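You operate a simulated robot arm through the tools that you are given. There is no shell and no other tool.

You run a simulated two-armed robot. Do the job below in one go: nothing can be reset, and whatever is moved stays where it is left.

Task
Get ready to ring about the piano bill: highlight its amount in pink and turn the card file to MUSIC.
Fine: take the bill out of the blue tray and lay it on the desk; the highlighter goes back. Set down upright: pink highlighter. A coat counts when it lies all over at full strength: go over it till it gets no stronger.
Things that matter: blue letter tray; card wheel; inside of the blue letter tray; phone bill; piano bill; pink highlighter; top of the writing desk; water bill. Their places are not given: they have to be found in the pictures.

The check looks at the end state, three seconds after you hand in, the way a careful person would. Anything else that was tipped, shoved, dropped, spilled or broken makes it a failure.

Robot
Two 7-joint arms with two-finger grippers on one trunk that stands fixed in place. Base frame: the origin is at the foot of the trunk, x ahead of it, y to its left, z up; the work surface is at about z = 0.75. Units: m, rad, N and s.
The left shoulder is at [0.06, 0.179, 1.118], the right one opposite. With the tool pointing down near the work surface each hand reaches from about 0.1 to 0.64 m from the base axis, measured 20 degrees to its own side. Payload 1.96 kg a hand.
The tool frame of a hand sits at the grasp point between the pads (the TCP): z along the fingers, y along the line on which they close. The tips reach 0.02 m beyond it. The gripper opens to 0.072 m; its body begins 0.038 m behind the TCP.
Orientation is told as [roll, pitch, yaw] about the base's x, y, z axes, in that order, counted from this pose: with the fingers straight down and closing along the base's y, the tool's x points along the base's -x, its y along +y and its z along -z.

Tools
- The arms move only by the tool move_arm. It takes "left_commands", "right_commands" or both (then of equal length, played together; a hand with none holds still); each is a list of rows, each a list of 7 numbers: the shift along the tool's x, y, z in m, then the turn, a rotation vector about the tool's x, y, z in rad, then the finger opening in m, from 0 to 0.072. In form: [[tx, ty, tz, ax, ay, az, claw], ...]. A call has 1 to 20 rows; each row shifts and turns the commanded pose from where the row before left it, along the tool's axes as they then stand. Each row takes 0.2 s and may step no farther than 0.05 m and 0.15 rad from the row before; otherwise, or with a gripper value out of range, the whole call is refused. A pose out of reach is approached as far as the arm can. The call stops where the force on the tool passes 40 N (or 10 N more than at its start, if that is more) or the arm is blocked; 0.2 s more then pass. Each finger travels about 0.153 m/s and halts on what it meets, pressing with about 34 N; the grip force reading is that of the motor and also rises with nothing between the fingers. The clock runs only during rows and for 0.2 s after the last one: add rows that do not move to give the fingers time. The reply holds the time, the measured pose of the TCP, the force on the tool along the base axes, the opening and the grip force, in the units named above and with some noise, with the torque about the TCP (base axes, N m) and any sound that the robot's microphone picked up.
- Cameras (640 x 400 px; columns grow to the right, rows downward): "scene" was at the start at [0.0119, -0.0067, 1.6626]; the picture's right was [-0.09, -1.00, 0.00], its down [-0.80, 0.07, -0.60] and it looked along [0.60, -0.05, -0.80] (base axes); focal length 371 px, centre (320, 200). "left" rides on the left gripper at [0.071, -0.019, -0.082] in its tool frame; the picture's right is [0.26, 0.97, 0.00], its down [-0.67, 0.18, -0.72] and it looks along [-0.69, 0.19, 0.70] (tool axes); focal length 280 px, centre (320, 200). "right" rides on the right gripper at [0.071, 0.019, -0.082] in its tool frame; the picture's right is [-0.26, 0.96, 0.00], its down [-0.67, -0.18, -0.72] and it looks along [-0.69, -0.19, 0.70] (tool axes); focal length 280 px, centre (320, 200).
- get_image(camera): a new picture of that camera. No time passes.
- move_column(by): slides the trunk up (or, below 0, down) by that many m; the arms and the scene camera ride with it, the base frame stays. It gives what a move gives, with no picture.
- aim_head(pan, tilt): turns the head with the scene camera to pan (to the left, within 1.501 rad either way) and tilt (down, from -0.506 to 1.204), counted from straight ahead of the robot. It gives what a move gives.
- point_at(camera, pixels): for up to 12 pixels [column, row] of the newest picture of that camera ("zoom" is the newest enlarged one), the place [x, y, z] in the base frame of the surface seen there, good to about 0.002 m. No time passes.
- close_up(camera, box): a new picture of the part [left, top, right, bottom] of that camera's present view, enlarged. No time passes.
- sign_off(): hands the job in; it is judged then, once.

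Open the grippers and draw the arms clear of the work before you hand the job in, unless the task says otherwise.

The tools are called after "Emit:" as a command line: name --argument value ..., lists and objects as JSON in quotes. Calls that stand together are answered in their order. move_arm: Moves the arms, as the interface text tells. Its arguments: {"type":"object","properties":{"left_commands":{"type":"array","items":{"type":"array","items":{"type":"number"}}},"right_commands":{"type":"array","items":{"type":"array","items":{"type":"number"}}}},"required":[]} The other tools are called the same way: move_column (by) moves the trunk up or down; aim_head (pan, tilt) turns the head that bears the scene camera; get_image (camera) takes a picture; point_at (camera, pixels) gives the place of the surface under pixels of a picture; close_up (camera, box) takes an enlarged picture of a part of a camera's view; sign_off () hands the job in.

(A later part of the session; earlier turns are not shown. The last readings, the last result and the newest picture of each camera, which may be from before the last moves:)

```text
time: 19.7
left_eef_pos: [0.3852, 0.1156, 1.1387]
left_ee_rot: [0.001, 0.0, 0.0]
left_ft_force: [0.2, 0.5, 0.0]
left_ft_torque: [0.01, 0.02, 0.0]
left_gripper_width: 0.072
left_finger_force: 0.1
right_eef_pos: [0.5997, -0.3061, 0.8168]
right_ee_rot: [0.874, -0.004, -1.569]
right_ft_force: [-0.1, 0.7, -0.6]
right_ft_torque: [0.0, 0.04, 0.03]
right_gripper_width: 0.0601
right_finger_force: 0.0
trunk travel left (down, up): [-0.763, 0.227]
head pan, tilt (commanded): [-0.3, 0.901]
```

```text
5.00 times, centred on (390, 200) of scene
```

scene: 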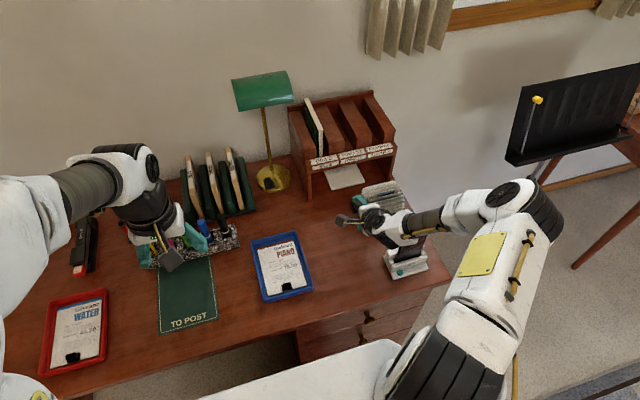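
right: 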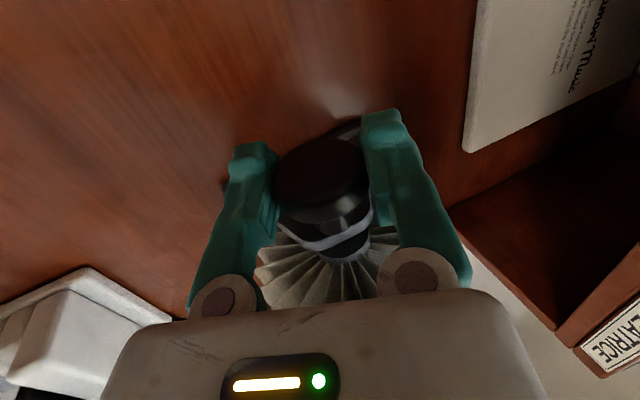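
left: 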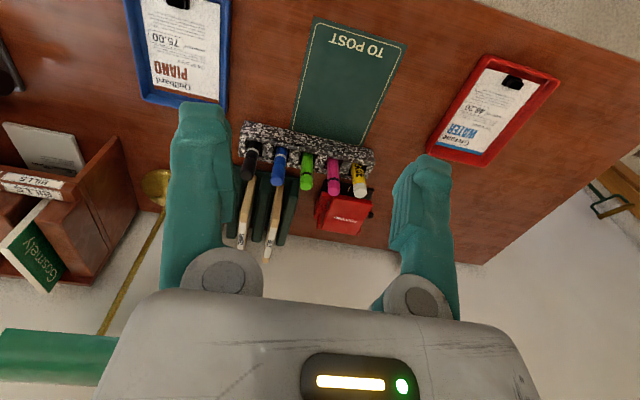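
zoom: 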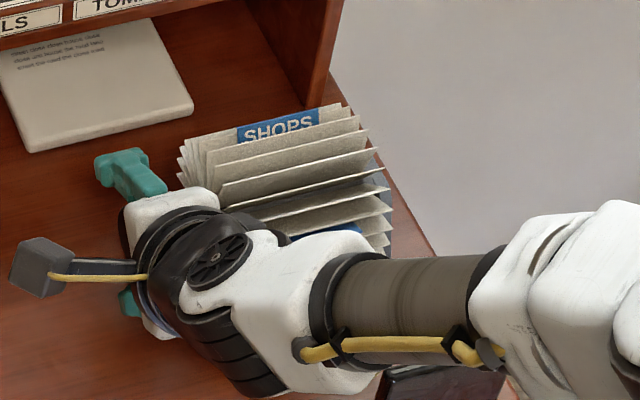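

The stroke worked: SHOPS moved back about 28° and the front blue tab came up at (330,230). I re-centre slightly lower and do another stroke the same way.

Emit:
move_arm --right_commands '[[0, -0.002, 0.0008, 0, 0, 0, 0.045], [0, 0, 0, 0, 0, 0, 0.036], [0, 0, 0, 0, 0, 0, 0.03], [0, 0, 0, 0, 0, 0, 0.026], [0, 0, 0, 0.1, 0, 0, 0.026], [0, 0, 0, 0.1, 0, 0, 0.026], [0, 0, 0, 0.1, 0, 0, 0.026], [0, 0, 0, 0.1, 0, 0, 0.026], [0, 0, 0, 0.1, 0, 0, 0.026], [0, 0, 0, 0.06, 0, 0, 0.026], [0, 0, 0, 0, 0, 0, 0.026]]'

Emit:
move_arm --right_commands '[[0, 0, 0, 0, 0, 0, 0.045], [0, 0, 0, 0, 0, 0, 0.06], [0, 0, 0, 0, 0, 0, 0.06], [0, 0, 0, -0.1, 0, 0, 0.06], [0, 0, 0, -0.1, 0, 0, 0.06], [0, 0, 0, -0.1, 0, 0, 0.06], [0, 0, 0, -0.1, 0, 0, 0.06], [0, 0, 0, -0.1, 0, 0, 0.06], [0, 0, 0, -0.06, 0, 0, 0.06]]'

Emit:
close_up --camera "scene" --box '[340, 160, 440, 240]'

```text
time: 22.1
left_eef_pos: [0.3838, 0.1176, 1.1377]
left_ee_rot: [0.0, 0.0, 0.0]
left_ft_force: [-0.4, 0.5, 1.3]
left_ft_torque: [-0.02, -0.02, -0.02]
left_gripper_width: 0.0722
left_finger_force: 0.0
right_eef_pos: [0.5995, -0.3056, 0.8149]
right_ee_rot: [0.316, -0.003, -1.571]
right_ft_force: [18.8, -3.0, 25.6]
right_ft_torque: [-0.82, -0.01, -0.3]
right_gripper_width: 0.0334
right_finger_force: 40.2
trunk travel left (down, up): [-0.763, 0.227]
head pan, tilt (commanded): [-0.3, 0.901]
```

```text
time: 24.1
left_eef_pos: [0.385, 0.1151, 1.1383]
left_ee_rot: [-0.001, 0.0, 0.0]
left_ft_force: [1.0, -0.8, 0.1]
left_ft_torque: [0.02, -0.01, -0.01]
left_gripper_width: 0.0721
left_finger_force: 0.1
right_eef_pos: [0.6, -0.3043, 0.8146]
right_ee_rot: [0.874, -0.002, -1.572]
right_ft_force: [0.3, 0.5, -0.4]
right_ft_torque: [0.01, -0.03, -0.02]
right_gripper_width: 0.06
right_finger_force: 0.0
trunk travel left (down, up): [-0.763, 0.227]
head pan, tilt (commanded): [-0.3, 0.901]
```

```text
5.00 times, centred on (390, 200) of scene
```

zoom: 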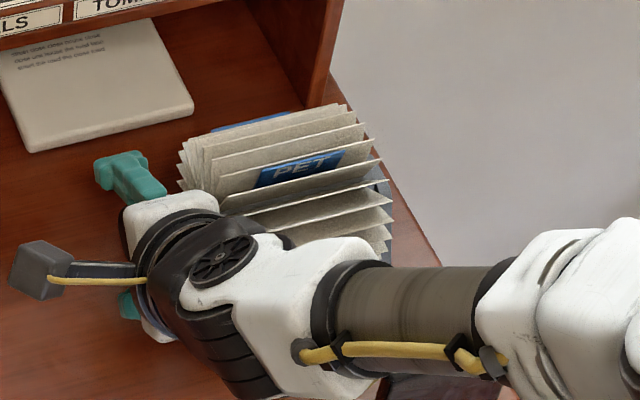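

A tab reading "PET…" is now near the top and SHOPS is behind. I measure the PET tab's place to learn the tab spacing.

Emit:
point_at --camera "zoom" --pixels '[[300, 165], [300, 175], [335, 155], [265, 185], [260, 118], [300, 150], [300, 130], [300, 190], [320, 208], [260, 125]]'

Emit:
close_up --camera "scene" --box '[365, 175, 415, 215]'

```text
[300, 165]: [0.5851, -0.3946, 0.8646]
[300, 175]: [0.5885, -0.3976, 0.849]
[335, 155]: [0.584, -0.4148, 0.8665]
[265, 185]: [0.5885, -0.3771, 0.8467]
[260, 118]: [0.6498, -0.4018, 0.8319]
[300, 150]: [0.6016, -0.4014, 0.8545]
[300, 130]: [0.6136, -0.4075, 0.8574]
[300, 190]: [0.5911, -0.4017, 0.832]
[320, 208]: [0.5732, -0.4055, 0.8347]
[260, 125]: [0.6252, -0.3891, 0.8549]
```

```text
10.00 times, centred on (390, 195) of scene
```

zoom: 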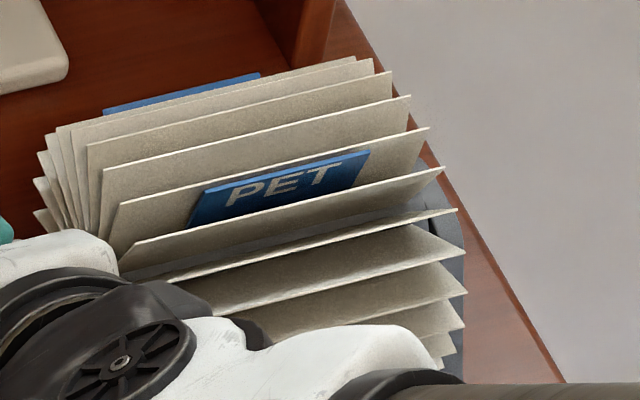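

The tabs go SHOPS then PET as the front comes up, so MUSIC should come next. I measure the knob face more carefully with the right camera to centre better.

Emit:
close_up --camera "right" --box '[250, 110, 410, 230]'

```text
3.33 times, centred on (330, 170) of right
```

zoom: 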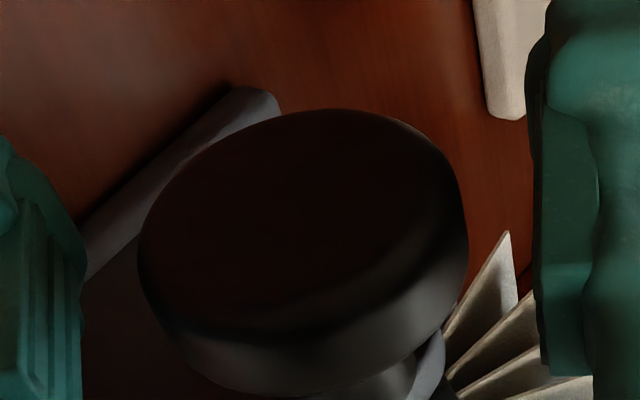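

The knob's face spans about (145–450, 110–330) in this zoom. I read points around its rim.

Emit:
point_at --camera "zoom" --pixels '[[150, 250], [442, 185], [320, 115], [260, 328], [295, 220], [200, 165], [420, 260], [400, 135], [180, 310], [455, 240], [230, 380]]'

```text
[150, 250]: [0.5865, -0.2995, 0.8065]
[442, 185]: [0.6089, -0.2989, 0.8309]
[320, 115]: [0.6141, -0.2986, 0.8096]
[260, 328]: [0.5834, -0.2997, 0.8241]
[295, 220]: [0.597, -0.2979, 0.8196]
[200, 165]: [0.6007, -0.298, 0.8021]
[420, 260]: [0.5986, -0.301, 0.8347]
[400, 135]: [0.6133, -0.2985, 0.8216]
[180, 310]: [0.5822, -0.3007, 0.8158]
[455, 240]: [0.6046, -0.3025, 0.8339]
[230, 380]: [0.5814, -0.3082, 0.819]
```

The knob's centre comes out at (0.5985, 0.818), a bit higher than I used. I re-centre there and do the next stroke.

Emit:
move_arm --right_commands '[[-0.0007, 0.0016, -0.0033, 0, 0, 0, 0.06], [0, 0, 0, 0, 0, 0, 0.045], [0, 0, 0, 0, 0, 0, 0.036], [0, 0, 0, 0, 0, 0, 0.03], [0, 0, 0, 0, 0, 0, 0.026]]'

Emit:
close_up --camera "scene" --box '[365, 175, 415, 215]'

Emit:
move_arm --right_commands '[[0, 0, 0, 0.1, 0, 0, 0.026], [0, 0, 0, 0.1, 0, 0, 0.026], [0, 0, 0, 0.1, 0, 0, 0.026], [0, 0, 0, 0.1, 0, 0, 0.026], [0, 0, 0, 0.1, 0, 0, 0.026], [0, 0, 0, 0, 0, 0, 0.026]]'

Emit:
move_arm --right_commands '[[0, 0, 0, 0, 0, 0, 0.045], [0, 0, 0, 0, 0, 0, 0.06], [0, 0, 0, 0, 0, 0, 0.06]]'

Emit:
get_image --camera "scene"

```text
time: 25.3
left_eef_pos: [0.3847, 0.1162, 1.1386]
left_ee_rot: [-0.001, 0.0, -0.001]
left_ft_force: [-0.2, -0.7, -0.4]
left_ft_torque: [-0.01, 0.02, -0.03]
left_gripper_width: 0.0721
left_finger_force: 0.1
right_eef_pos: [0.598, -0.3053, 0.8179]
right_ee_rot: [0.871, -0.001, -1.573]
right_ft_force: [3.7, 0.4, 3.5]
right_ft_torque: [0.05, -0.02, 0.09]
right_gripper_width: 0.0334
right_finger_force: 39.8
trunk travel left (down, up): [-0.763, 0.227]
head pan, tilt (commanded): [-0.3, 0.901]
```

```text
10.00 times, centred on (390, 195) of scene
```

zoom: 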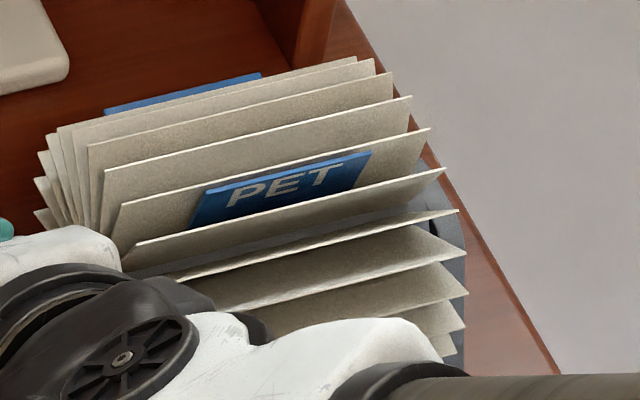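

```text
time: 26.7
left_eef_pos: [0.3851, 0.1179, 1.1388]
left_ee_rot: [-0.001, -0.001, -0.001]
left_ft_force: [-0.3, 0.2, -0.4]
left_ft_torque: [0.0, 0.03, 0.0]
left_gripper_width: 0.0721
left_finger_force: 0.1
right_eef_pos: [0.5984, -0.3055, 0.8196]
right_ee_rot: [0.374, -0.002, -1.571]
right_ft_force: [14.5, 0.0, 16.2]
right_ft_torque: [-0.05, -0.04, -0.05]
right_gripper_width: 0.0337
right_finger_force: 40.1
trunk travel left (down, up): [-0.763, 0.227]
head pan, tilt (commanded): [-0.3, 0.901]
```

```text
time: 27.5
left_eef_pos: [0.3851, 0.1177, 1.1385]
left_ee_rot: [0.0, 0.001, 0.0]
left_ft_force: [0.5, -0.2, 0.4]
left_ft_torque: [0.0, 0.02, 0.03]
left_gripper_width: 0.0717
left_finger_force: 0.1
right_eef_pos: [0.5969, -0.3063, 0.8167]
right_ee_rot: [0.37, 0.0, -1.571]
right_ft_force: [-0.4, -0.3, -0.6]
right_ft_torque: [-0.01, -0.01, -0.01]
right_gripper_width: 0.0603
right_finger_force: 0.0
trunk travel left (down, up): [-0.763, 0.227]
head pan, tilt (commanded): [-0.3, 0.901]
```

```text
taken
```

scene: 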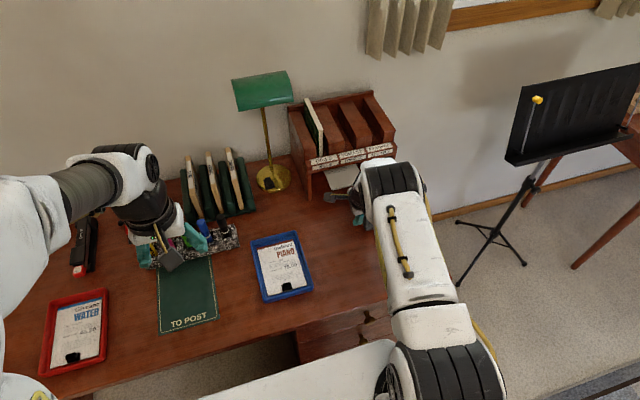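

That stroke was clean with little torque. I swing back to 50°, trimming the centre a little, and look at the wheel.

Emit:
move_arm --right_commands '[[0, 0.0025, -0.0017, 0, 0, 0, 0.06], [0, 0, 0, -0.1, 0, 0, 0.06], [0, 0, 0, -0.1, 0, 0, 0.06], [0, 0, 0, -0.1, 0, 0, 0.06], [0, 0, 0, -0.1, 0, 0, 0.06], [0, 0, 0, -0.1, 0, 0, 0.06]]'

Emit:
close_up --camera "scene" --box '[360, 170, 420, 220]'

```text
time: 28.9
left_eef_pos: [0.3839, 0.116, 1.1386]
left_ee_rot: [0.0, 0.001, 0.001]
left_ft_force: [-0.2, -0.5, 1.1]
left_ft_torque: [0.03, -0.01, -0.02]
left_gripper_width: 0.072
left_finger_force: 0.1
right_eef_pos: [0.5988, -0.3065, 0.8214]
right_ee_rot: [0.874, -0.002, -1.571]
right_ft_force: [-0.2, -0.3, 0.2]
right_ft_torque: [0.02, -0.02, 0.01]
right_gripper_width: 0.0601
right_finger_force: 0.1
trunk travel left (down, up): [-0.763, 0.227]
head pan, tilt (commanded): [-0.3, 0.901]
```

```text
8.00 times, centred on (390, 195) of scene
```

zoom: 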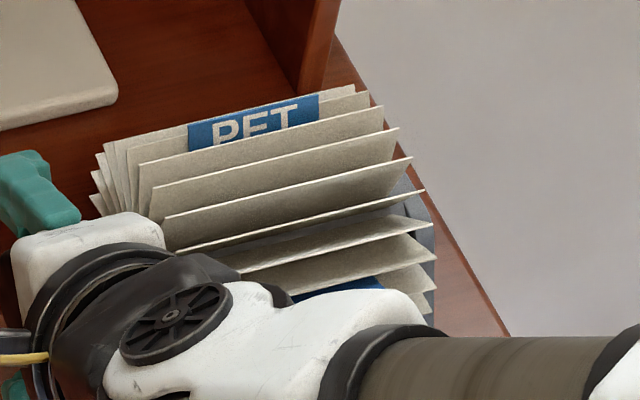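

PET has gone back and another blue tab is coming up at the front. I do one more stroke of about 0.57 rad to bring it to the reading position.

Emit:
move_arm --right_commands '[[0.0008, -0.0011, 0.001, 0, 0, 0, 0.06], [0, 0, 0, 0, 0, 0, 0.045], [0, 0, 0, 0, 0, 0, 0.036], [0, 0, 0, 0, 0, 0, 0.03], [0, 0, 0, 0, 0, 0, 0.026], [0, 0, 0, 0.1, 0, 0, 0.026], [0, 0, 0, 0.1, 0, 0, 0.026], [0, 0, 0, 0.1, 0, 0, 0.026], [0, 0, 0, 0.1, 0, 0, 0.026], [0, 0, 0, 0.1, 0, 0, 0.026], [0, 0, 0, 0.074, 0, 0, 0.026], [0, 0, 0, 0, 0, 0, 0.026]]'

Emit:
move_arm --right_commands '[[0, 0, 0, 0, 0, 0, 0.045], [0, 0, 0, 0, 0, 0, 0.06], [0, 0, 0, 0, 0, 0, 0.06], [0, 0, 0, -0.1, 0, 0, 0.06], [0, 0, 0, -0.1, 0, 0, 0.06], [0, 0, 0, -0.1, 0, 0, 0.06], [0, 0, 0, -0.1, 0, 0, 0.06], [0, 0, 0, -0.1, 0, 0, 0.06], [0, 0, 0, -0.074, 0, 0, 0.06]]'

Emit:
close_up --camera "scene" --box '[360, 170, 420, 220]'

```text
time: 31.5
left_eef_pos: [0.385, 0.1158, 1.1398]
left_ee_rot: [0.001, -0.001, 0.0]
left_ft_force: [-0.2, 0.0, 0.4]
left_ft_torque: [0.01, 0.0, 0.01]
left_gripper_width: 0.0718
left_finger_force: 0.0
right_eef_pos: [0.5992, -0.3063, 0.8177]
right_ee_rot: [0.298, -0.001, -1.572]
right_ft_force: [3.2, -7.3, 6.7]
right_ft_torque: [0.32, -0.02, 0.0]
right_gripper_width: 0.0334
right_finger_force: 39.8
trunk travel left (down, up): [-0.763, 0.227]
head pan, tilt (commanded): [-0.3, 0.901]
```

```text
time: 33.5
left_eef_pos: [0.3847, 0.1163, 1.1394]
left_ee_rot: [-0.001, 0.0, 0.001]
left_ft_force: [-0.5, 0.3, -0.2]
left_ft_torque: [-0.02, 0.01, -0.03]
left_gripper_width: 0.0721
left_finger_force: 0.0
right_eef_pos: [0.6009, -0.3042, 0.8194]
right_ee_rot: [0.875, -0.002, -1.571]
right_ft_force: [0.3, 0.9, -0.1]
right_ft_torque: [0.01, 0.02, 0.0]
right_gripper_width: 0.0599
right_finger_force: 0.0
trunk travel left (down, up): [-0.763, 0.227]
head pan, tilt (commanded): [-0.3, 0.901]
```

```text
8.00 times, centred on (390, 195) of scene
```

zoom: 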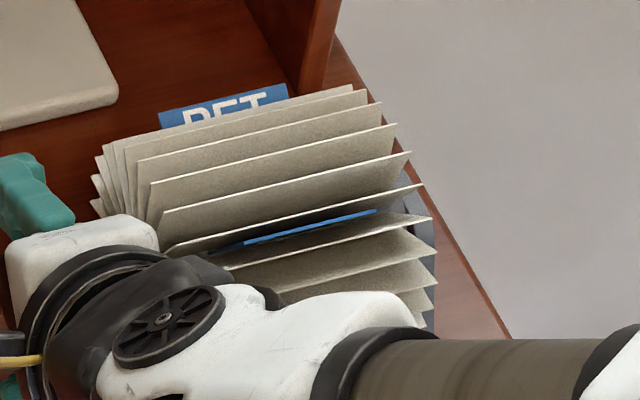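

PET has gone further back and the next blue tab's edge shows at (310,227), still leaning forward. I measure its lean to size the next stroke.

Emit:
point_at --camera "zoom" --pixels '[[270, 238], [310, 227], [350, 217], [230, 100], [180, 115], [300, 200], [300, 165], [300, 135], [300, 245], [310, 260], [320, 282]]'

```text
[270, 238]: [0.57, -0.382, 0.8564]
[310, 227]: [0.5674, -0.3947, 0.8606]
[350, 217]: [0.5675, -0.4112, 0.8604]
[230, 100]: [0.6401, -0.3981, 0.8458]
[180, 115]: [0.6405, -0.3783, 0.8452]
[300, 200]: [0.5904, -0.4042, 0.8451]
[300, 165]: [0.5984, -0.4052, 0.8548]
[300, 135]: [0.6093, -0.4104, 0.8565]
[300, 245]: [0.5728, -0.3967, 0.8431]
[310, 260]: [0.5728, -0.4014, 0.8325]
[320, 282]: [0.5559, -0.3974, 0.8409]
```

The tab leans about 36° forward, and the reading position was about 14° forward, so about 22° more is needed. I do a shorter stroke of 0.385 rad.

Emit:
move_arm --right_commands '[[-0.0008, -0.0016, -0.0013, 0, 0, 0, 0.06], [0, 0, 0, 0, 0, 0, 0.045], [0, 0, 0, 0, 0, 0, 0.036], [0, 0, 0, 0, 0, 0, 0.03], [0, 0, 0, 0, 0, 0, 0.026], [0, 0, 0, 0.1, 0, 0, 0.026], [0, 0, 0, 0.1, 0, 0, 0.026], [0, 0, 0, 0.1, 0, 0, 0.026], [0, 0, 0, 0.085, 0, 0, 0.026], [0, 0, 0, 0, 0, 0, 0.026]]'

Emit:
move_arm --right_commands '[[0, 0, 0, 0, 0, 0, 0.045], [0, 0, 0, 0, 0, 0, 0.06], [0, 0, 0, 0, 0, 0, 0.06], [0, 0, 0, -0.1, 0, 0, 0.06], [0, 0, 0, -0.1, 0, 0, 0.06], [0, 0, 0, -0.1, 0, 0, 0.06], [0, 0, 0, -0.085, 0, 0, 0.06]]'

Emit:
close_up --camera "scene" --box '[360, 170, 420, 220]'

```text
time: 35.7
left_eef_pos: [0.3846, 0.117, 1.1387]
left_ee_rot: [0.0, 0.001, 0.0]
left_ft_force: [-0.5, -0.4, -0.1]
left_ft_torque: [0.01, -0.01, -0.01]
left_gripper_width: 0.0723
left_finger_force: 0.1
right_eef_pos: [0.5974, -0.3057, 0.82]
right_ee_rot: [0.489, -0.002, -1.571]
right_ft_force: [13.8, -3.7, 17.0]
right_ft_torque: [-0.28, -0.1, 0.1]
right_gripper_width: 0.0336
right_finger_force: 39.9
trunk travel left (down, up): [-0.763, 0.227]
head pan, tilt (commanded): [-0.3, 0.901]
```

```text
time: 37.3
left_eef_pos: [0.384, 0.1164, 1.1382]
left_ee_rot: [0.001, 0.001, 0.001]
left_ft_force: [-0.3, -0.2, -0.3]
left_ft_torque: [0.01, -0.01, -0.01]
left_gripper_width: 0.0719
left_finger_force: 0.2
right_eef_pos: [0.5964, -0.3064, 0.8185]
right_ee_rot: [0.875, 0.0, -1.571]
right_ft_force: [-0.4, -0.4, 0.8]
right_ft_torque: [0.03, -0.04, 0.02]
right_gripper_width: 0.0601
right_finger_force: 0.0
trunk travel left (down, up): [-0.763, 0.227]
head pan, tilt (commanded): [-0.3, 0.901]
```

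```text
8.00 times, centred on (390, 195) of scene
```

zoom: 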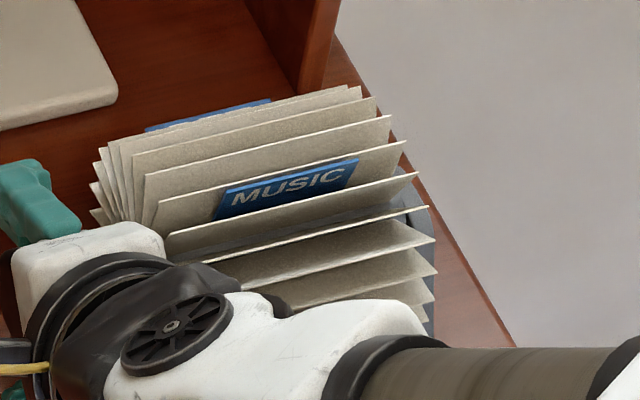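

MUSIC now stands at the reading position, matching where SHOPS was at the start. I measure it to compare with the initial SHOPS angle.

Emit:
point_at --camera "zoom" --pixels '[[340, 165], [240, 192], [290, 178], [290, 190], [290, 202], [330, 190], [240, 210], [210, 112]]'

Emit:
close_up --camera "scene" --box '[330, 160, 450, 290]'

```text
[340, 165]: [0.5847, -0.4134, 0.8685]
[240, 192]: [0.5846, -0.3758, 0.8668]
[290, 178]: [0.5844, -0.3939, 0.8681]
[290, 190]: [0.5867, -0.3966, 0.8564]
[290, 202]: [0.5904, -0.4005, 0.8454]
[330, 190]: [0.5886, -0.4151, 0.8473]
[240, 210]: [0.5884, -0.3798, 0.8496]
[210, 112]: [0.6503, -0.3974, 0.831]
```

```text
3.08 times, centred on (390, 225) of scene
```

zoom: 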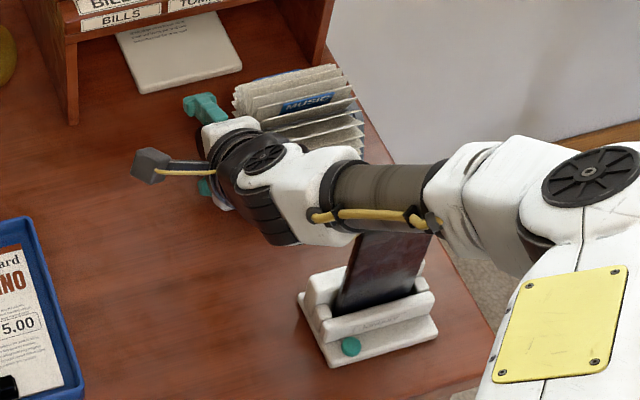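

MUSIC's face is about 2 mm (≈3°) further forward than SHOPS was at the start. I re-centre, grip and turn by a further 0.075 rad to match.

Emit:
move_arm --right_commands '[[0.001, 0.0025, 0.0014, 0, 0, 0, 0.06], [0, 0, 0, 0, 0, 0, 0.045], [0, 0, 0, 0, 0, 0, 0.036], [0, 0, 0, 0, 0, 0, 0.03], [0, 0, 0, 0, 0, 0, 0.028], [0, 0, 0, 0.04, 0, 0, 0.028], [0, 0, 0, 0.035, 0, 0, 0.028], [0, 0, 0, 0, 0, 0, 0.028], [0, 0, 0, 0, 0, 0, 0.045], [0, 0, 0, 0, 0, 0, 0.06], [0, 0, 0, 0, 0, 0, 0.06]]'

Emit:
close_up --camera "scene" --box '[360, 170, 420, 220]'

Emit:
point_at --camera "zoom" --pixels '[[340, 165], [240, 192], [290, 178], [290, 190], [290, 200], [330, 185], [240, 205]]'

```text
time: 39.7
left_eef_pos: [0.3835, 0.1163, 1.1399]
left_ee_rot: [-0.002, -0.001, -0.001]
left_ft_force: [0.5, 0.7, 0.1]
left_ft_torque: [0.02, 0.01, -0.01]
left_gripper_width: 0.0721
left_finger_force: 0.0
right_eef_pos: [0.5998, -0.3035, 0.8195]
right_ee_rot: [0.795, -0.001, -1.57]
right_ft_force: [0.3, 0.4, 0.6]
right_ft_torque: [0.0, 0.0, 0.01]
right_gripper_width: 0.0598
right_finger_force: 0.0
trunk travel left (down, up): [-0.763, 0.227]
head pan, tilt (commanded): [-0.3, 0.901]
```

```text
8.00 times, centred on (390, 195) of scene
```

zoom: 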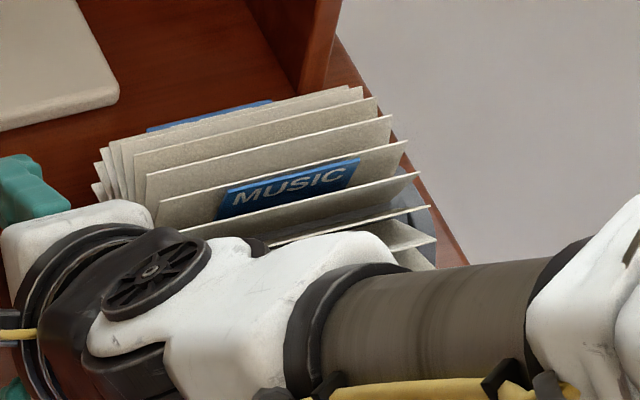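

```text
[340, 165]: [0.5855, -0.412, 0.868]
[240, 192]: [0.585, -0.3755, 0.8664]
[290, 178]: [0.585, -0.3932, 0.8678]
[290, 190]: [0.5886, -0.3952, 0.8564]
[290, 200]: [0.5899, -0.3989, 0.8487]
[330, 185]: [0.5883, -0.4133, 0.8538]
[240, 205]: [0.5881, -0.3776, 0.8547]
```

The wheel sprang back to the same place, so it has detents and MUSIC sits in the very detent SHOPS had at the start. The wheel is done; I back the right hand off the knob and raise it.

Emit:
move_arm --right_commands '[[0, 0, -0.03, 0, 0, 0, 0.06], [0, 0, -0.03, 0, 0, 0, 0.06], [0, 0, -0.03, 0, 0, 0, 0.06], [0, 0.03, -0.03, 0, 0, 0, 0.06], [0, 0.03, -0.03, 0, 0, 0, 0.06], [0, 0, 0, 0, 0, 0, 0.06]]'

Emit:
close_up --camera "scene" --box '[340, 160, 440, 240]'

Emit:
get_image --camera "right"

```text
time: 41.1
left_eef_pos: [0.3848, 0.1156, 1.1382]
left_ee_rot: [-0.001, 0.001, 0.001]
left_ft_force: [0.2, -0.3, 0.2]
left_ft_torque: [-0.03, 0.01, 0.0]
left_gripper_width: 0.0722
left_finger_force: 0.0
right_eef_pos: [0.5352, -0.3041, 0.9682]
right_ee_rot: [0.796, 0.001, -1.573]
right_ft_force: [-0.2, -0.5, -0.2]
right_ft_torque: [0.03, 0.02, -0.01]
right_gripper_width: 0.06
right_finger_force: 0.0
trunk travel left (down, up): [-0.763, 0.227]
head pan, tilt (commanded): [-0.3, 0.901]
```

```text
5.00 times, centred on (390, 200) of scene
```

zoom: 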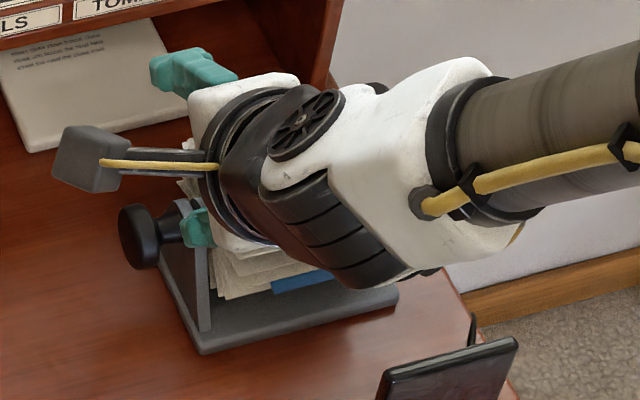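

```text
taken
```

right: 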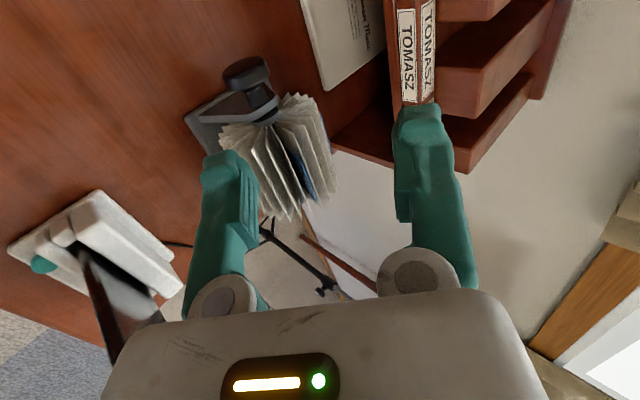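

The stand and wheel look undisturbed. I now bring the right hand back to fingers-down and zero yaw, moving clear.

Emit:
move_arm --right_commands '[[0, 0, 0, 0.1325, 0, 0, 0.06], [0, 0, 0, 0.1325, 0, 0, 0.06], [0, 0, 0, 0.1325, 0, 0, 0.06], [0, 0, 0, 0.1325, 0, 0, 0.06], [0, 0, 0, 0.1325, 0, 0, 0.06], [0, 0, 0, 0.1325, 0, 0, 0.06], [0, -0.03, -0.02, 0, 0, 0, 0.06], [0, -0.03, -0.02, 0, 0, 0, 0.06], [0, -0.03, 0, 0, 0, 0, 0.06]]'

Emit:
move_arm --right_commands '[[0, 0, 0, 0, 0, -0.1428, 0.072], [0, 0, 0, 0, 0, -0.1428, 0.072], [0, 0, 0, 0, 0, -0.1428, 0.072], [0, 0, 0, 0, 0, -0.1428, 0.072], [0, 0, 0, 0, 0, -0.1428, 0.072], [0, 0, 0, 0, 0, -0.1428, 0.072], [0, 0, 0, 0, 0, -0.1428, 0.072], [0, 0, 0, 0, 0, -0.1428, 0.072], [0, 0, 0, 0, 0, -0.1428, 0.072], [0, 0, 0, 0, 0, -0.1428, 0.072], [0, 0, 0, 0, 0, -0.1428, 0.072]]'

Emit:
get_image --camera "scene"

```text
time: 43.1
left_eef_pos: [0.3846, 0.1158, 1.1389]
left_ee_rot: [0.0, 0.0, 0.0]
left_ft_force: [1.2, -0.7, -0.1]
left_ft_torque: [0.0, 0.02, -0.02]
left_gripper_width: 0.0717
left_finger_force: 0.0
right_eef_pos: [0.4448, -0.3042, 1.0053]
right_ee_rot: [0.001, -0.002, -1.569]
right_ft_force: [-0.3, -0.3, -0.5]
right_ft_torque: [-0.01, 0.0, 0.03]
right_gripper_width: 0.0599
right_finger_force: 0.1
trunk travel left (down, up): [-0.763, 0.227]
head pan, tilt (commanded): [-0.3, 0.901]
```

```text
time: 45.5
left_eef_pos: [0.3838, 0.1159, 1.1386]
left_ee_rot: [0.0, 0.0, 0.0]
left_ft_force: [-0.2, -1.0, 0.2]
left_ft_torque: [-0.02, 0.01, 0.02]
left_gripper_width: 0.072
left_finger_force: 0.1
right_eef_pos: [0.4451, -0.3051, 1.0057]
right_ee_rot: [0.0, 0.0, 0.003]
right_ft_force: [0.5, 0.3, 0.2]
right_ft_torque: [0.04, -0.01, 0.01]
right_gripper_width: 0.0719
right_finger_force: 0.1
trunk travel left (down, up): [-0.763, 0.227]
head pan, tilt (commanded): [-0.3, 0.901]
```

```text
taken
```

scene: 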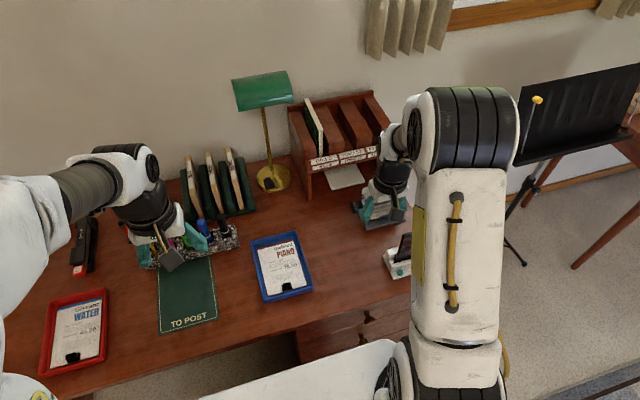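

The scene looks intact. I move the right hand toward the tray to inspect the bill and its clip, and shift the left hand outward to give room.

Emit:
move_arm --right_commands '[[0.01, 0.045, 0, 0, 0, 0, 0.072], [0.01, 0.045, 0, 0, 0, 0, 0.072], [0.01, 0.045, 0.01, 0, 0, 0, 0.072], [0.01, 0.045, 0.02, 0, 0, 0, 0.072], [0.005, 0.04, 0.02, 0, 0, 0, 0.072]]' --left_commands '[[0, 0.03, 0, 0, 0, 0, 0.072], [0, 0.03, 0, 0, 0, 0, 0.072], [0, 0.03, 0, 0, 0, 0, 0.072], [0, 0, 0, 0, 0, 0, 0.072], [0, 0, 0, 0, 0, 0, 0.072]]'

Emit:
get_image --camera "right"

Emit:
get_image --camera "left"

```text
refused: row 4 steps farther than a row can; nothing moved
```

```text
taken
```

right: 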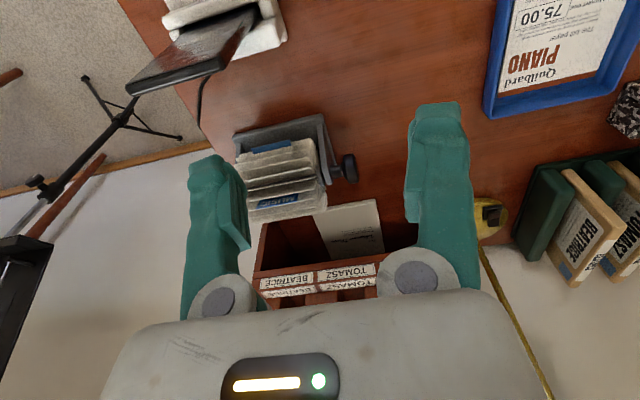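

```text
taken
```

left: 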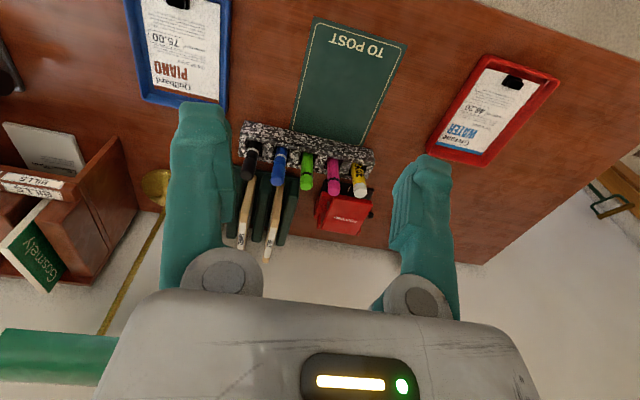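

The move was refused for too long a step; the wheel meanwhile shows MUSIC at (275,200) in the right view. I repeat with shorter rows.

Emit:
move_arm --right_commands '[[0.01, 0.04, 0, 0, 0, 0, 0.072], [0.01, 0.04, 0, 0, 0, 0, 0.072], [0.01, 0.04, 0.01, 0, 0, 0, 0.072], [0.01, 0.04, 0.02, 0, 0, 0, 0.072], [0.005, 0.04, 0.02, 0, 0, 0, 0.072], [0, 0.02, 0, 0, 0, 0, 0.072]]' --left_commands '[[0, 0.03, 0, 0, 0, 0, 0.072], [0, 0.03, 0, 0, 0, 0, 0.072], [0, 0.03, 0, 0, 0, 0, 0.072], [0, 0, 0, 0, 0, 0, 0.072], [0, 0, 0, 0, 0, 0, 0.072], [0, 0, 0, 0, 0, 0, 0.072]]'

Emit:
get_image --camera "right"

Emit:
get_image --camera "left"

```text
time: 46.9
left_eef_pos: [0.3849, 0.2089, 1.1381]
left_ee_rot: [0.0, 0.002, 0.002]
left_ft_force: [-0.6, -0.2, -0.2]
left_ft_torque: [0.01, 0.01, 0.01]
left_gripper_width: 0.0718
left_finger_force: 0.1
right_eef_pos: [0.3998, -0.0856, 0.9554]
right_ee_rot: [-0.003, -0.001, 0.001]
right_ft_force: [-0.7, 0.4, -0.2]
right_ft_torque: [0.0, 0.0, 0.0]
right_gripper_width: 0.0718
right_finger_force: 0.2
trunk travel left (down, up): [-0.763, 0.227]
head pan, tilt (commanded): [-0.3, 0.901]
```

```text
taken
```

right: 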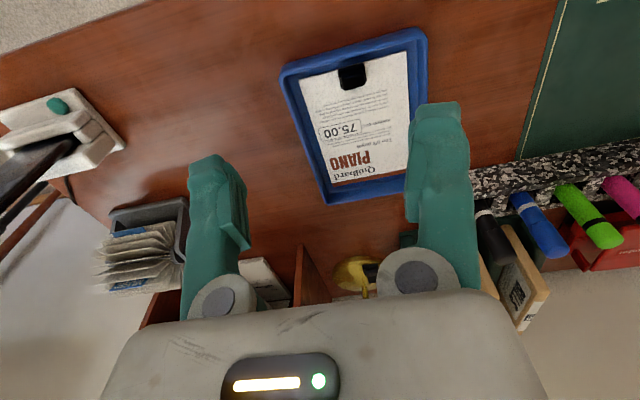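

```text
taken
```

left: 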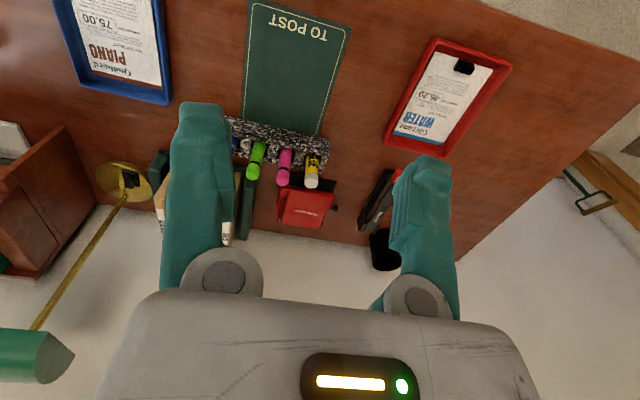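

The tray is well seen by the right camera at (355,115). I zoom on the bill to study the clip and what may lie beneath.

Emit:
close_up --camera "right" --box '[275, 25, 435, 205]'

Emit:
close_up --camera "right" --box '[310, 50, 410, 110]'

```text
2.22 times, centred on (355, 115) of right
```

zoom: 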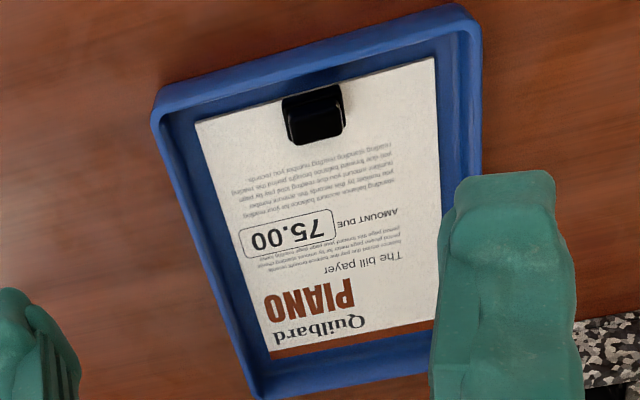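

```text
6.40 times, centred on (360, 80) of right
```

zoom: 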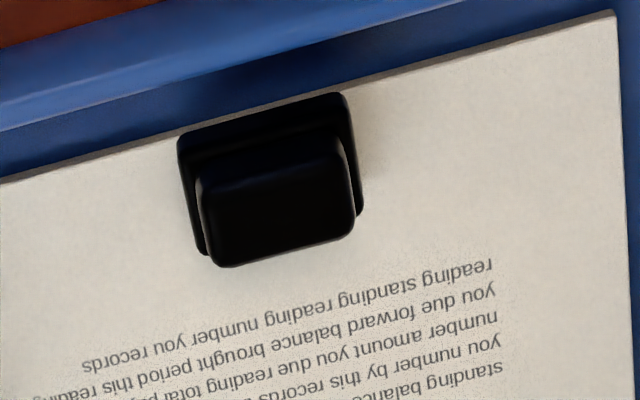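

The clip is a black block on the bill's near edge with an upright lug. I read its corners, the sheet surface and the tray parts.

Emit:
point_at --camera "zoom" --pixels '[[285, 205], [220, 260], [345, 235], [210, 160], [340, 130], [190, 140], [345, 100], [265, 140], [120, 190], [480, 90], [420, 60], [300, 90]]'

Emit:
point_at --camera "right" --pixels '[[303, 80], [406, 53], [327, 183], [408, 166], [322, 132], [358, 122], [340, 127], [350, 100], [282, 72], [425, 35], [330, 202], [365, 160]]'

```text
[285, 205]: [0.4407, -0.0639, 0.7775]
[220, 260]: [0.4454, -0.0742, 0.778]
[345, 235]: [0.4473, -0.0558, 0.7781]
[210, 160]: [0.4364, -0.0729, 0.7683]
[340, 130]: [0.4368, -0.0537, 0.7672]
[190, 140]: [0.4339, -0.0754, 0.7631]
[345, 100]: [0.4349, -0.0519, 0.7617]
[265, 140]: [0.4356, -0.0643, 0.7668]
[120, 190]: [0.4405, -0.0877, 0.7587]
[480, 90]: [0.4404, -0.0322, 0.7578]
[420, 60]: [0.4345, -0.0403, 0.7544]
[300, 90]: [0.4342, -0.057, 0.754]
```

```text
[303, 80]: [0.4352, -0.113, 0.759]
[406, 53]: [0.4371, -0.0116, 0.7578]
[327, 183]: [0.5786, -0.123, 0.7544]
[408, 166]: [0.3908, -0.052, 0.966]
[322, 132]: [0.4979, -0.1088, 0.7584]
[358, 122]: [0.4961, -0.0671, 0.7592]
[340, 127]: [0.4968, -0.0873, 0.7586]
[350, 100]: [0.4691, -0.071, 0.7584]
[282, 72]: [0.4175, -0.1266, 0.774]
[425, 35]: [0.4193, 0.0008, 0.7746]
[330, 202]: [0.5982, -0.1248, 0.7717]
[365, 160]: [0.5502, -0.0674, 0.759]
```

The bill's top is at z≈0.7585 and the amount lies near (0.497, −0.088). Next I look closely at the pens and their surroundings with the left camera.

Emit:
close_up --camera "left" --box '[220, 110, 340, 240]'

Emit:
point_at --camera "zoom" --pixels '[[328, 220], [328, 190], [328, 160], [328, 130], [240, 200], [420, 215], [420, 250], [400, 270], [350, 265], [200, 240], [150, 200], [480, 140]]'

```text
3.08 times, centred on (280, 175) of left
```

zoom: 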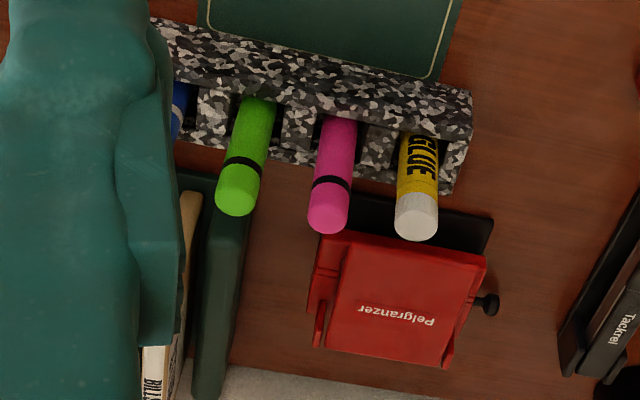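

```text
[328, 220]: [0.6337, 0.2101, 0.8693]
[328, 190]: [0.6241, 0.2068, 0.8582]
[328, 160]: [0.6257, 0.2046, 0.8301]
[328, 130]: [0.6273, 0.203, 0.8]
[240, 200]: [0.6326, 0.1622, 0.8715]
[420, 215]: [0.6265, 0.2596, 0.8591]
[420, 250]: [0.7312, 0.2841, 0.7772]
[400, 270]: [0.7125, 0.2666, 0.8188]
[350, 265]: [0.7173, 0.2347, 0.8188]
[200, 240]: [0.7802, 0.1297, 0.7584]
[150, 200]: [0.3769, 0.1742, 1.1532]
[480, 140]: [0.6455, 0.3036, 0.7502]
```

The pink pen's top is at about (0.634, 0.208, 0.870); neighbours are about 47 mm away. I bring the left hand nearer for a finer look.

Emit:
move_arm --left_commands '[[-0.0275, 0, 0.0325, 0, 0, 0, 0.05], [-0.0275, 0, 0.0325, 0, 0, 0, 0.05], [-0.0275, 0, 0.0325, 0, 0, 0, 0.05], [-0.0275, 0, 0.0325, 0, 0, 0, 0.05]]'

Emit:
get_image --camera "left"

Emit:
close_up --camera "left" --box '[240, 100, 400, 220]'

```text
time: 47.9
left_eef_pos: [0.495, 0.206, 1.0097]
left_ee_rot: [-0.001, 0.001, 0.0]
left_ft_force: [0.1, 0.4, 0.0]
left_ft_torque: [0.05, 0.0, 0.01]
left_gripper_width: 0.0501
left_finger_force: 0.1
right_eef_pos: [0.4005, -0.0852, 0.9554]
right_ee_rot: [-0.002, 0.0, -0.001]
right_ft_force: [-0.5, -0.7, -0.3]
right_ft_torque: [0.01, 0.02, -0.04]
right_gripper_width: 0.072
right_finger_force: 0.1
trunk travel left (down, up): [-0.763, 0.227]
head pan, tilt (commanded): [-0.3, 0.901]
```

```text
taken
```

left: 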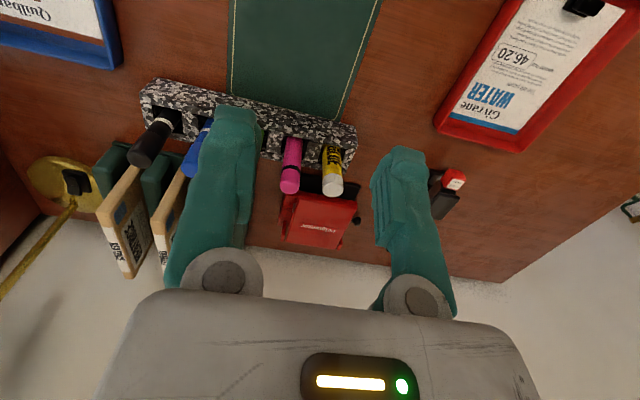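

```text
3.33 times, centred on (320, 160) of left
```

zoom: 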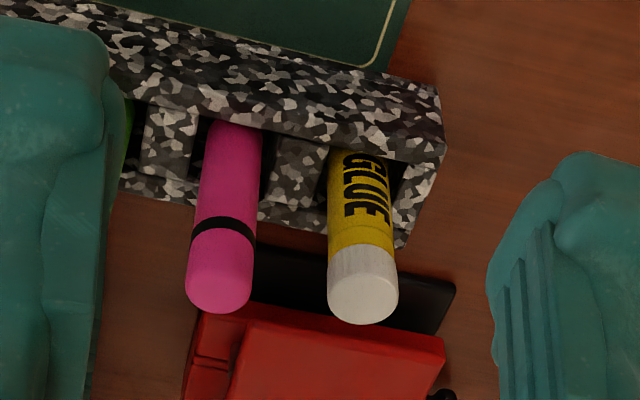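

The pink pen is clear at zoom (222,220) with its black band near the top. I read points for the pen's axis, the slot and the neighbour.

Emit:
point_at --camera "zoom" --pixels '[[218, 290], [200, 285], [240, 285], [222, 260], [225, 230], [205, 230], [245, 230], [232, 180], [215, 180], [252, 180], [235, 140], [363, 295]]'

```text
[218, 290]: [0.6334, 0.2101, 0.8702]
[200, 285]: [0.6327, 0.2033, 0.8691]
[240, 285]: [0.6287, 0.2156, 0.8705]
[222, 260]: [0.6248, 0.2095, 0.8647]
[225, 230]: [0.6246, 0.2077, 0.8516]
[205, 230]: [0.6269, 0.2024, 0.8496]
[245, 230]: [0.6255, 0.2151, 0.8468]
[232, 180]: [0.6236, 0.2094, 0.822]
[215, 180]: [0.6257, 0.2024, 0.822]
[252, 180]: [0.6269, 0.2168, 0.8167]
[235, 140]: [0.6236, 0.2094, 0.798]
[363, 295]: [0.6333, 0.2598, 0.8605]
```

The pen's axis is at (0.633, 0.209), top z≈0.8705. To fit between the neighbours and stay in reach, I yaw the left hand −45° and tilt it 18° at this safe height.

Emit:
move_arm --left_commands '[[0, 0, 0, 0, 0, 0.1309, 0.04], [0, 0, 0, 0, 0, 0.1309, 0.04], [0, 0, 0, 0, 0, 0.1309, 0.04], [0, 0, 0, 0, 0, 0.1309, 0.04], [0, 0, 0, 0, 0, 0.1309, 0.04], [0, 0, 0, 0, 0, 0.1309, 0.04], [0, 0, 0, 0, -0.105, 0, 0.04], [0, 0, 0, 0, -0.105, 0, 0.04], [0, 0, 0, 0, -0.105, 0, 0.04]]'

Emit:
get_image --camera "left"

Emit:
aim_head --pan 0.15 --tilt 0.9

Emit:
get_image --camera "scene"

```text
time: 49.9
left_eef_pos: [0.4945, 0.2074, 1.0094]
left_ee_rot: [0.002, -0.317, -0.785]
left_ft_force: [-1.3, -0.2, 0.7]
left_ft_torque: [-0.02, -0.03, 0.02]
left_gripper_width: 0.04
left_finger_force: 0.1
right_eef_pos: [0.3987, -0.0843, 0.9565]
right_ee_rot: [-0.001, -0.002, 0.001]
right_ft_force: [0.3, 0.9, -0.8]
right_ft_torque: [-0.02, 0.04, -0.03]
right_gripper_width: 0.072
right_finger_force: 0.0
trunk travel left (down, up): [-0.763, 0.227]
head pan, tilt (commanded): [-0.3, 0.901]
```

```text
taken
```

left: 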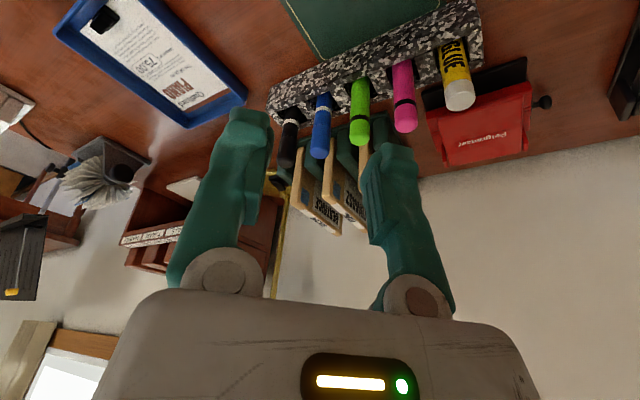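

```text
time: 50.8
left_eef_pos: [0.4934, 0.2066, 1.0093]
left_ee_rot: [0.0, -0.314, -0.785]
left_ft_force: [0.6, 0.4, 0.0]
left_ft_torque: [-0.04, 0.01, 0.03]
left_gripper_width: 0.0402
left_finger_force: 0.1
right_eef_pos: [0.3984, -0.0854, 0.9545]
right_ee_rot: [-0.001, -0.001, -0.001]
right_ft_force: [0.9, 0.7, -0.4]
right_ft_torque: [-0.02, -0.05, -0.01]
right_gripper_width: 0.0719
right_finger_force: 0.0
trunk travel left (down, up): [-0.763, 0.227]
head pan, tilt (commanded): [0.15, 0.901]
```

```text
taken
```

scene: 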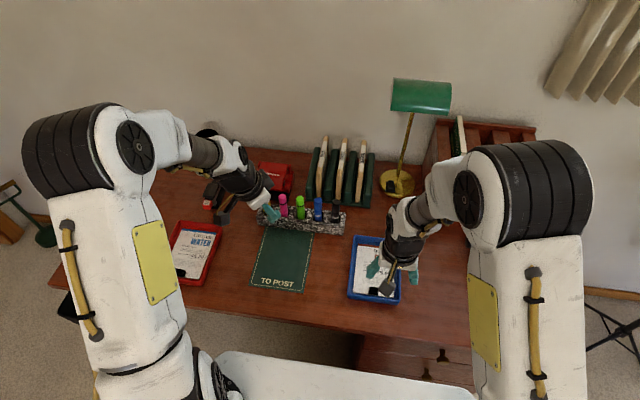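

Both arms are clear of each other. I move the left hand to directly above the pink pen (target (0.633, 0.209, 0.93)).

Emit:
move_arm --left_commands '[[-0.0168, 0.0248, 0.0264, 0, 0, 0, 0.04], [-0.0168, 0.0248, 0.0264, 0, 0, 0, 0.038], [-0.0168, 0.0248, 0.0264, 0, 0, 0, 0.036], [-0.0168, 0.0248, 0.0264, 0, 0, 0, 0.036], [0, 0, 0, 0, 0, 0, 0.036]]'

Emit:
get_image --camera "left"

Emit:
close_up --camera "scene" --box '[200, 130, 360, 250]'

```text
time: 52.0
left_eef_pos: [0.6314, 0.2072, 0.9288]
left_ee_rot: [0.001, -0.316, -0.784]
left_ft_force: [-1.2, 0.6, 0.7]
left_ft_torque: [0.0, 0.0, -0.03]
left_gripper_width: 0.036
left_finger_force: 0.0
right_eef_pos: [0.3979, -0.087, 0.9566]
right_ee_rot: [0.0, 0.0, 0.001]
right_ft_force: [0.3, 0.1, 0.3]
right_ft_torque: [-0.01, 0.01, 0.0]
right_gripper_width: 0.0719
right_finger_force: 0.1
trunk travel left (down, up): [-0.763, 0.227]
head pan, tilt (commanded): [0.15, 0.901]
```

```text
taken
```

left: 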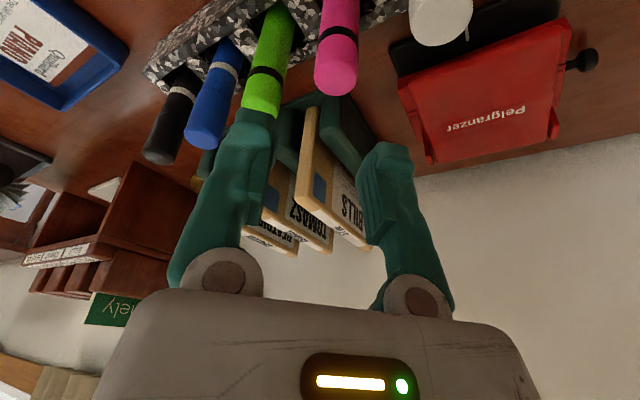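

```text
3.33 times, centred on (280, 190) of scene
```

zoom: 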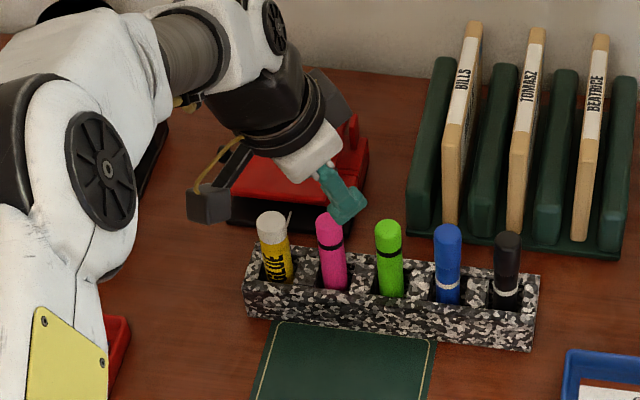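

The pen's top shows at (336,75) in the left picture. I refine its position from this near view.

Emit:
point_at --camera "left" --pixels '[[336, 82], [322, 78], [352, 78], [336, 65], [337, 50], [338, 20], [325, 50], [350, 50], [262, 108], [438, 40]]'

```text
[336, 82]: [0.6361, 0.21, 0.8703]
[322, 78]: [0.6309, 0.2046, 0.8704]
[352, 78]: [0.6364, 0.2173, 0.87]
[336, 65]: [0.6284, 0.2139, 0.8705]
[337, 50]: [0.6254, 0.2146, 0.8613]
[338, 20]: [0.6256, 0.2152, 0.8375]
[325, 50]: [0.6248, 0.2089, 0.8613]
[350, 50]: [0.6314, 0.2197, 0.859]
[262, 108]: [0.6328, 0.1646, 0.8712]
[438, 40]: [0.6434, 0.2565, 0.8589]
```

The pen's axis is at (0.6323, 0.2085). I descend straight down so that the pads straddle the upper pen (TCP z≈0.842).

Emit:
move_arm --left_commands '[[0.0091, 0.0006, 0.0275, 0, 0, 0, 0.036], [0.0091, 0.0005, 0.0275, 0, 0, 0, 0.036], [0.0091, 0.0005, 0.0275, 0, 0, 0, 0.036], [0, 0, 0, 0, 0, 0, 0.036]]'

Emit:
get_image --camera "left"

Emit:
close_up --camera "scene" --box '[240, 160, 360, 250]'

```text
time: 53.0
left_eef_pos: [0.6318, 0.2108, 0.8417]
left_ee_rot: [-0.001, -0.316, -0.786]
left_ft_force: [0.8, 0.5, 0.0]
left_ft_torque: [-0.05, 0.02, 0.05]
left_gripper_width: 0.0361
left_finger_force: 0.1
right_eef_pos: [0.3991, -0.0858, 0.955]
right_ee_rot: [0.001, -0.002, 0.0]
right_ft_force: [-0.1, 0.0, 0.6]
right_ft_torque: [-0.02, 0.01, -0.03]
right_gripper_width: 0.072
right_finger_force: 0.0
trunk travel left (down, up): [-0.763, 0.227]
head pan, tilt (commanded): [0.15, 0.901]
```

```text
taken
```

left: 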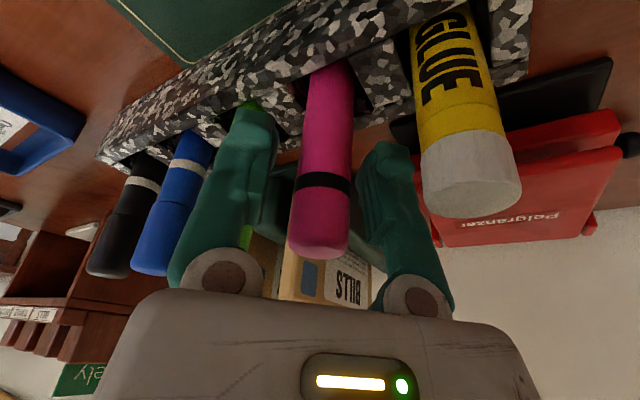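

```text
4.44 times, centred on (300, 205) of scene
```

zoom: 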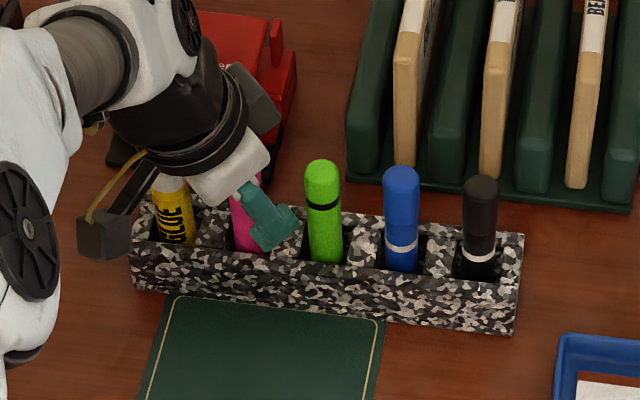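

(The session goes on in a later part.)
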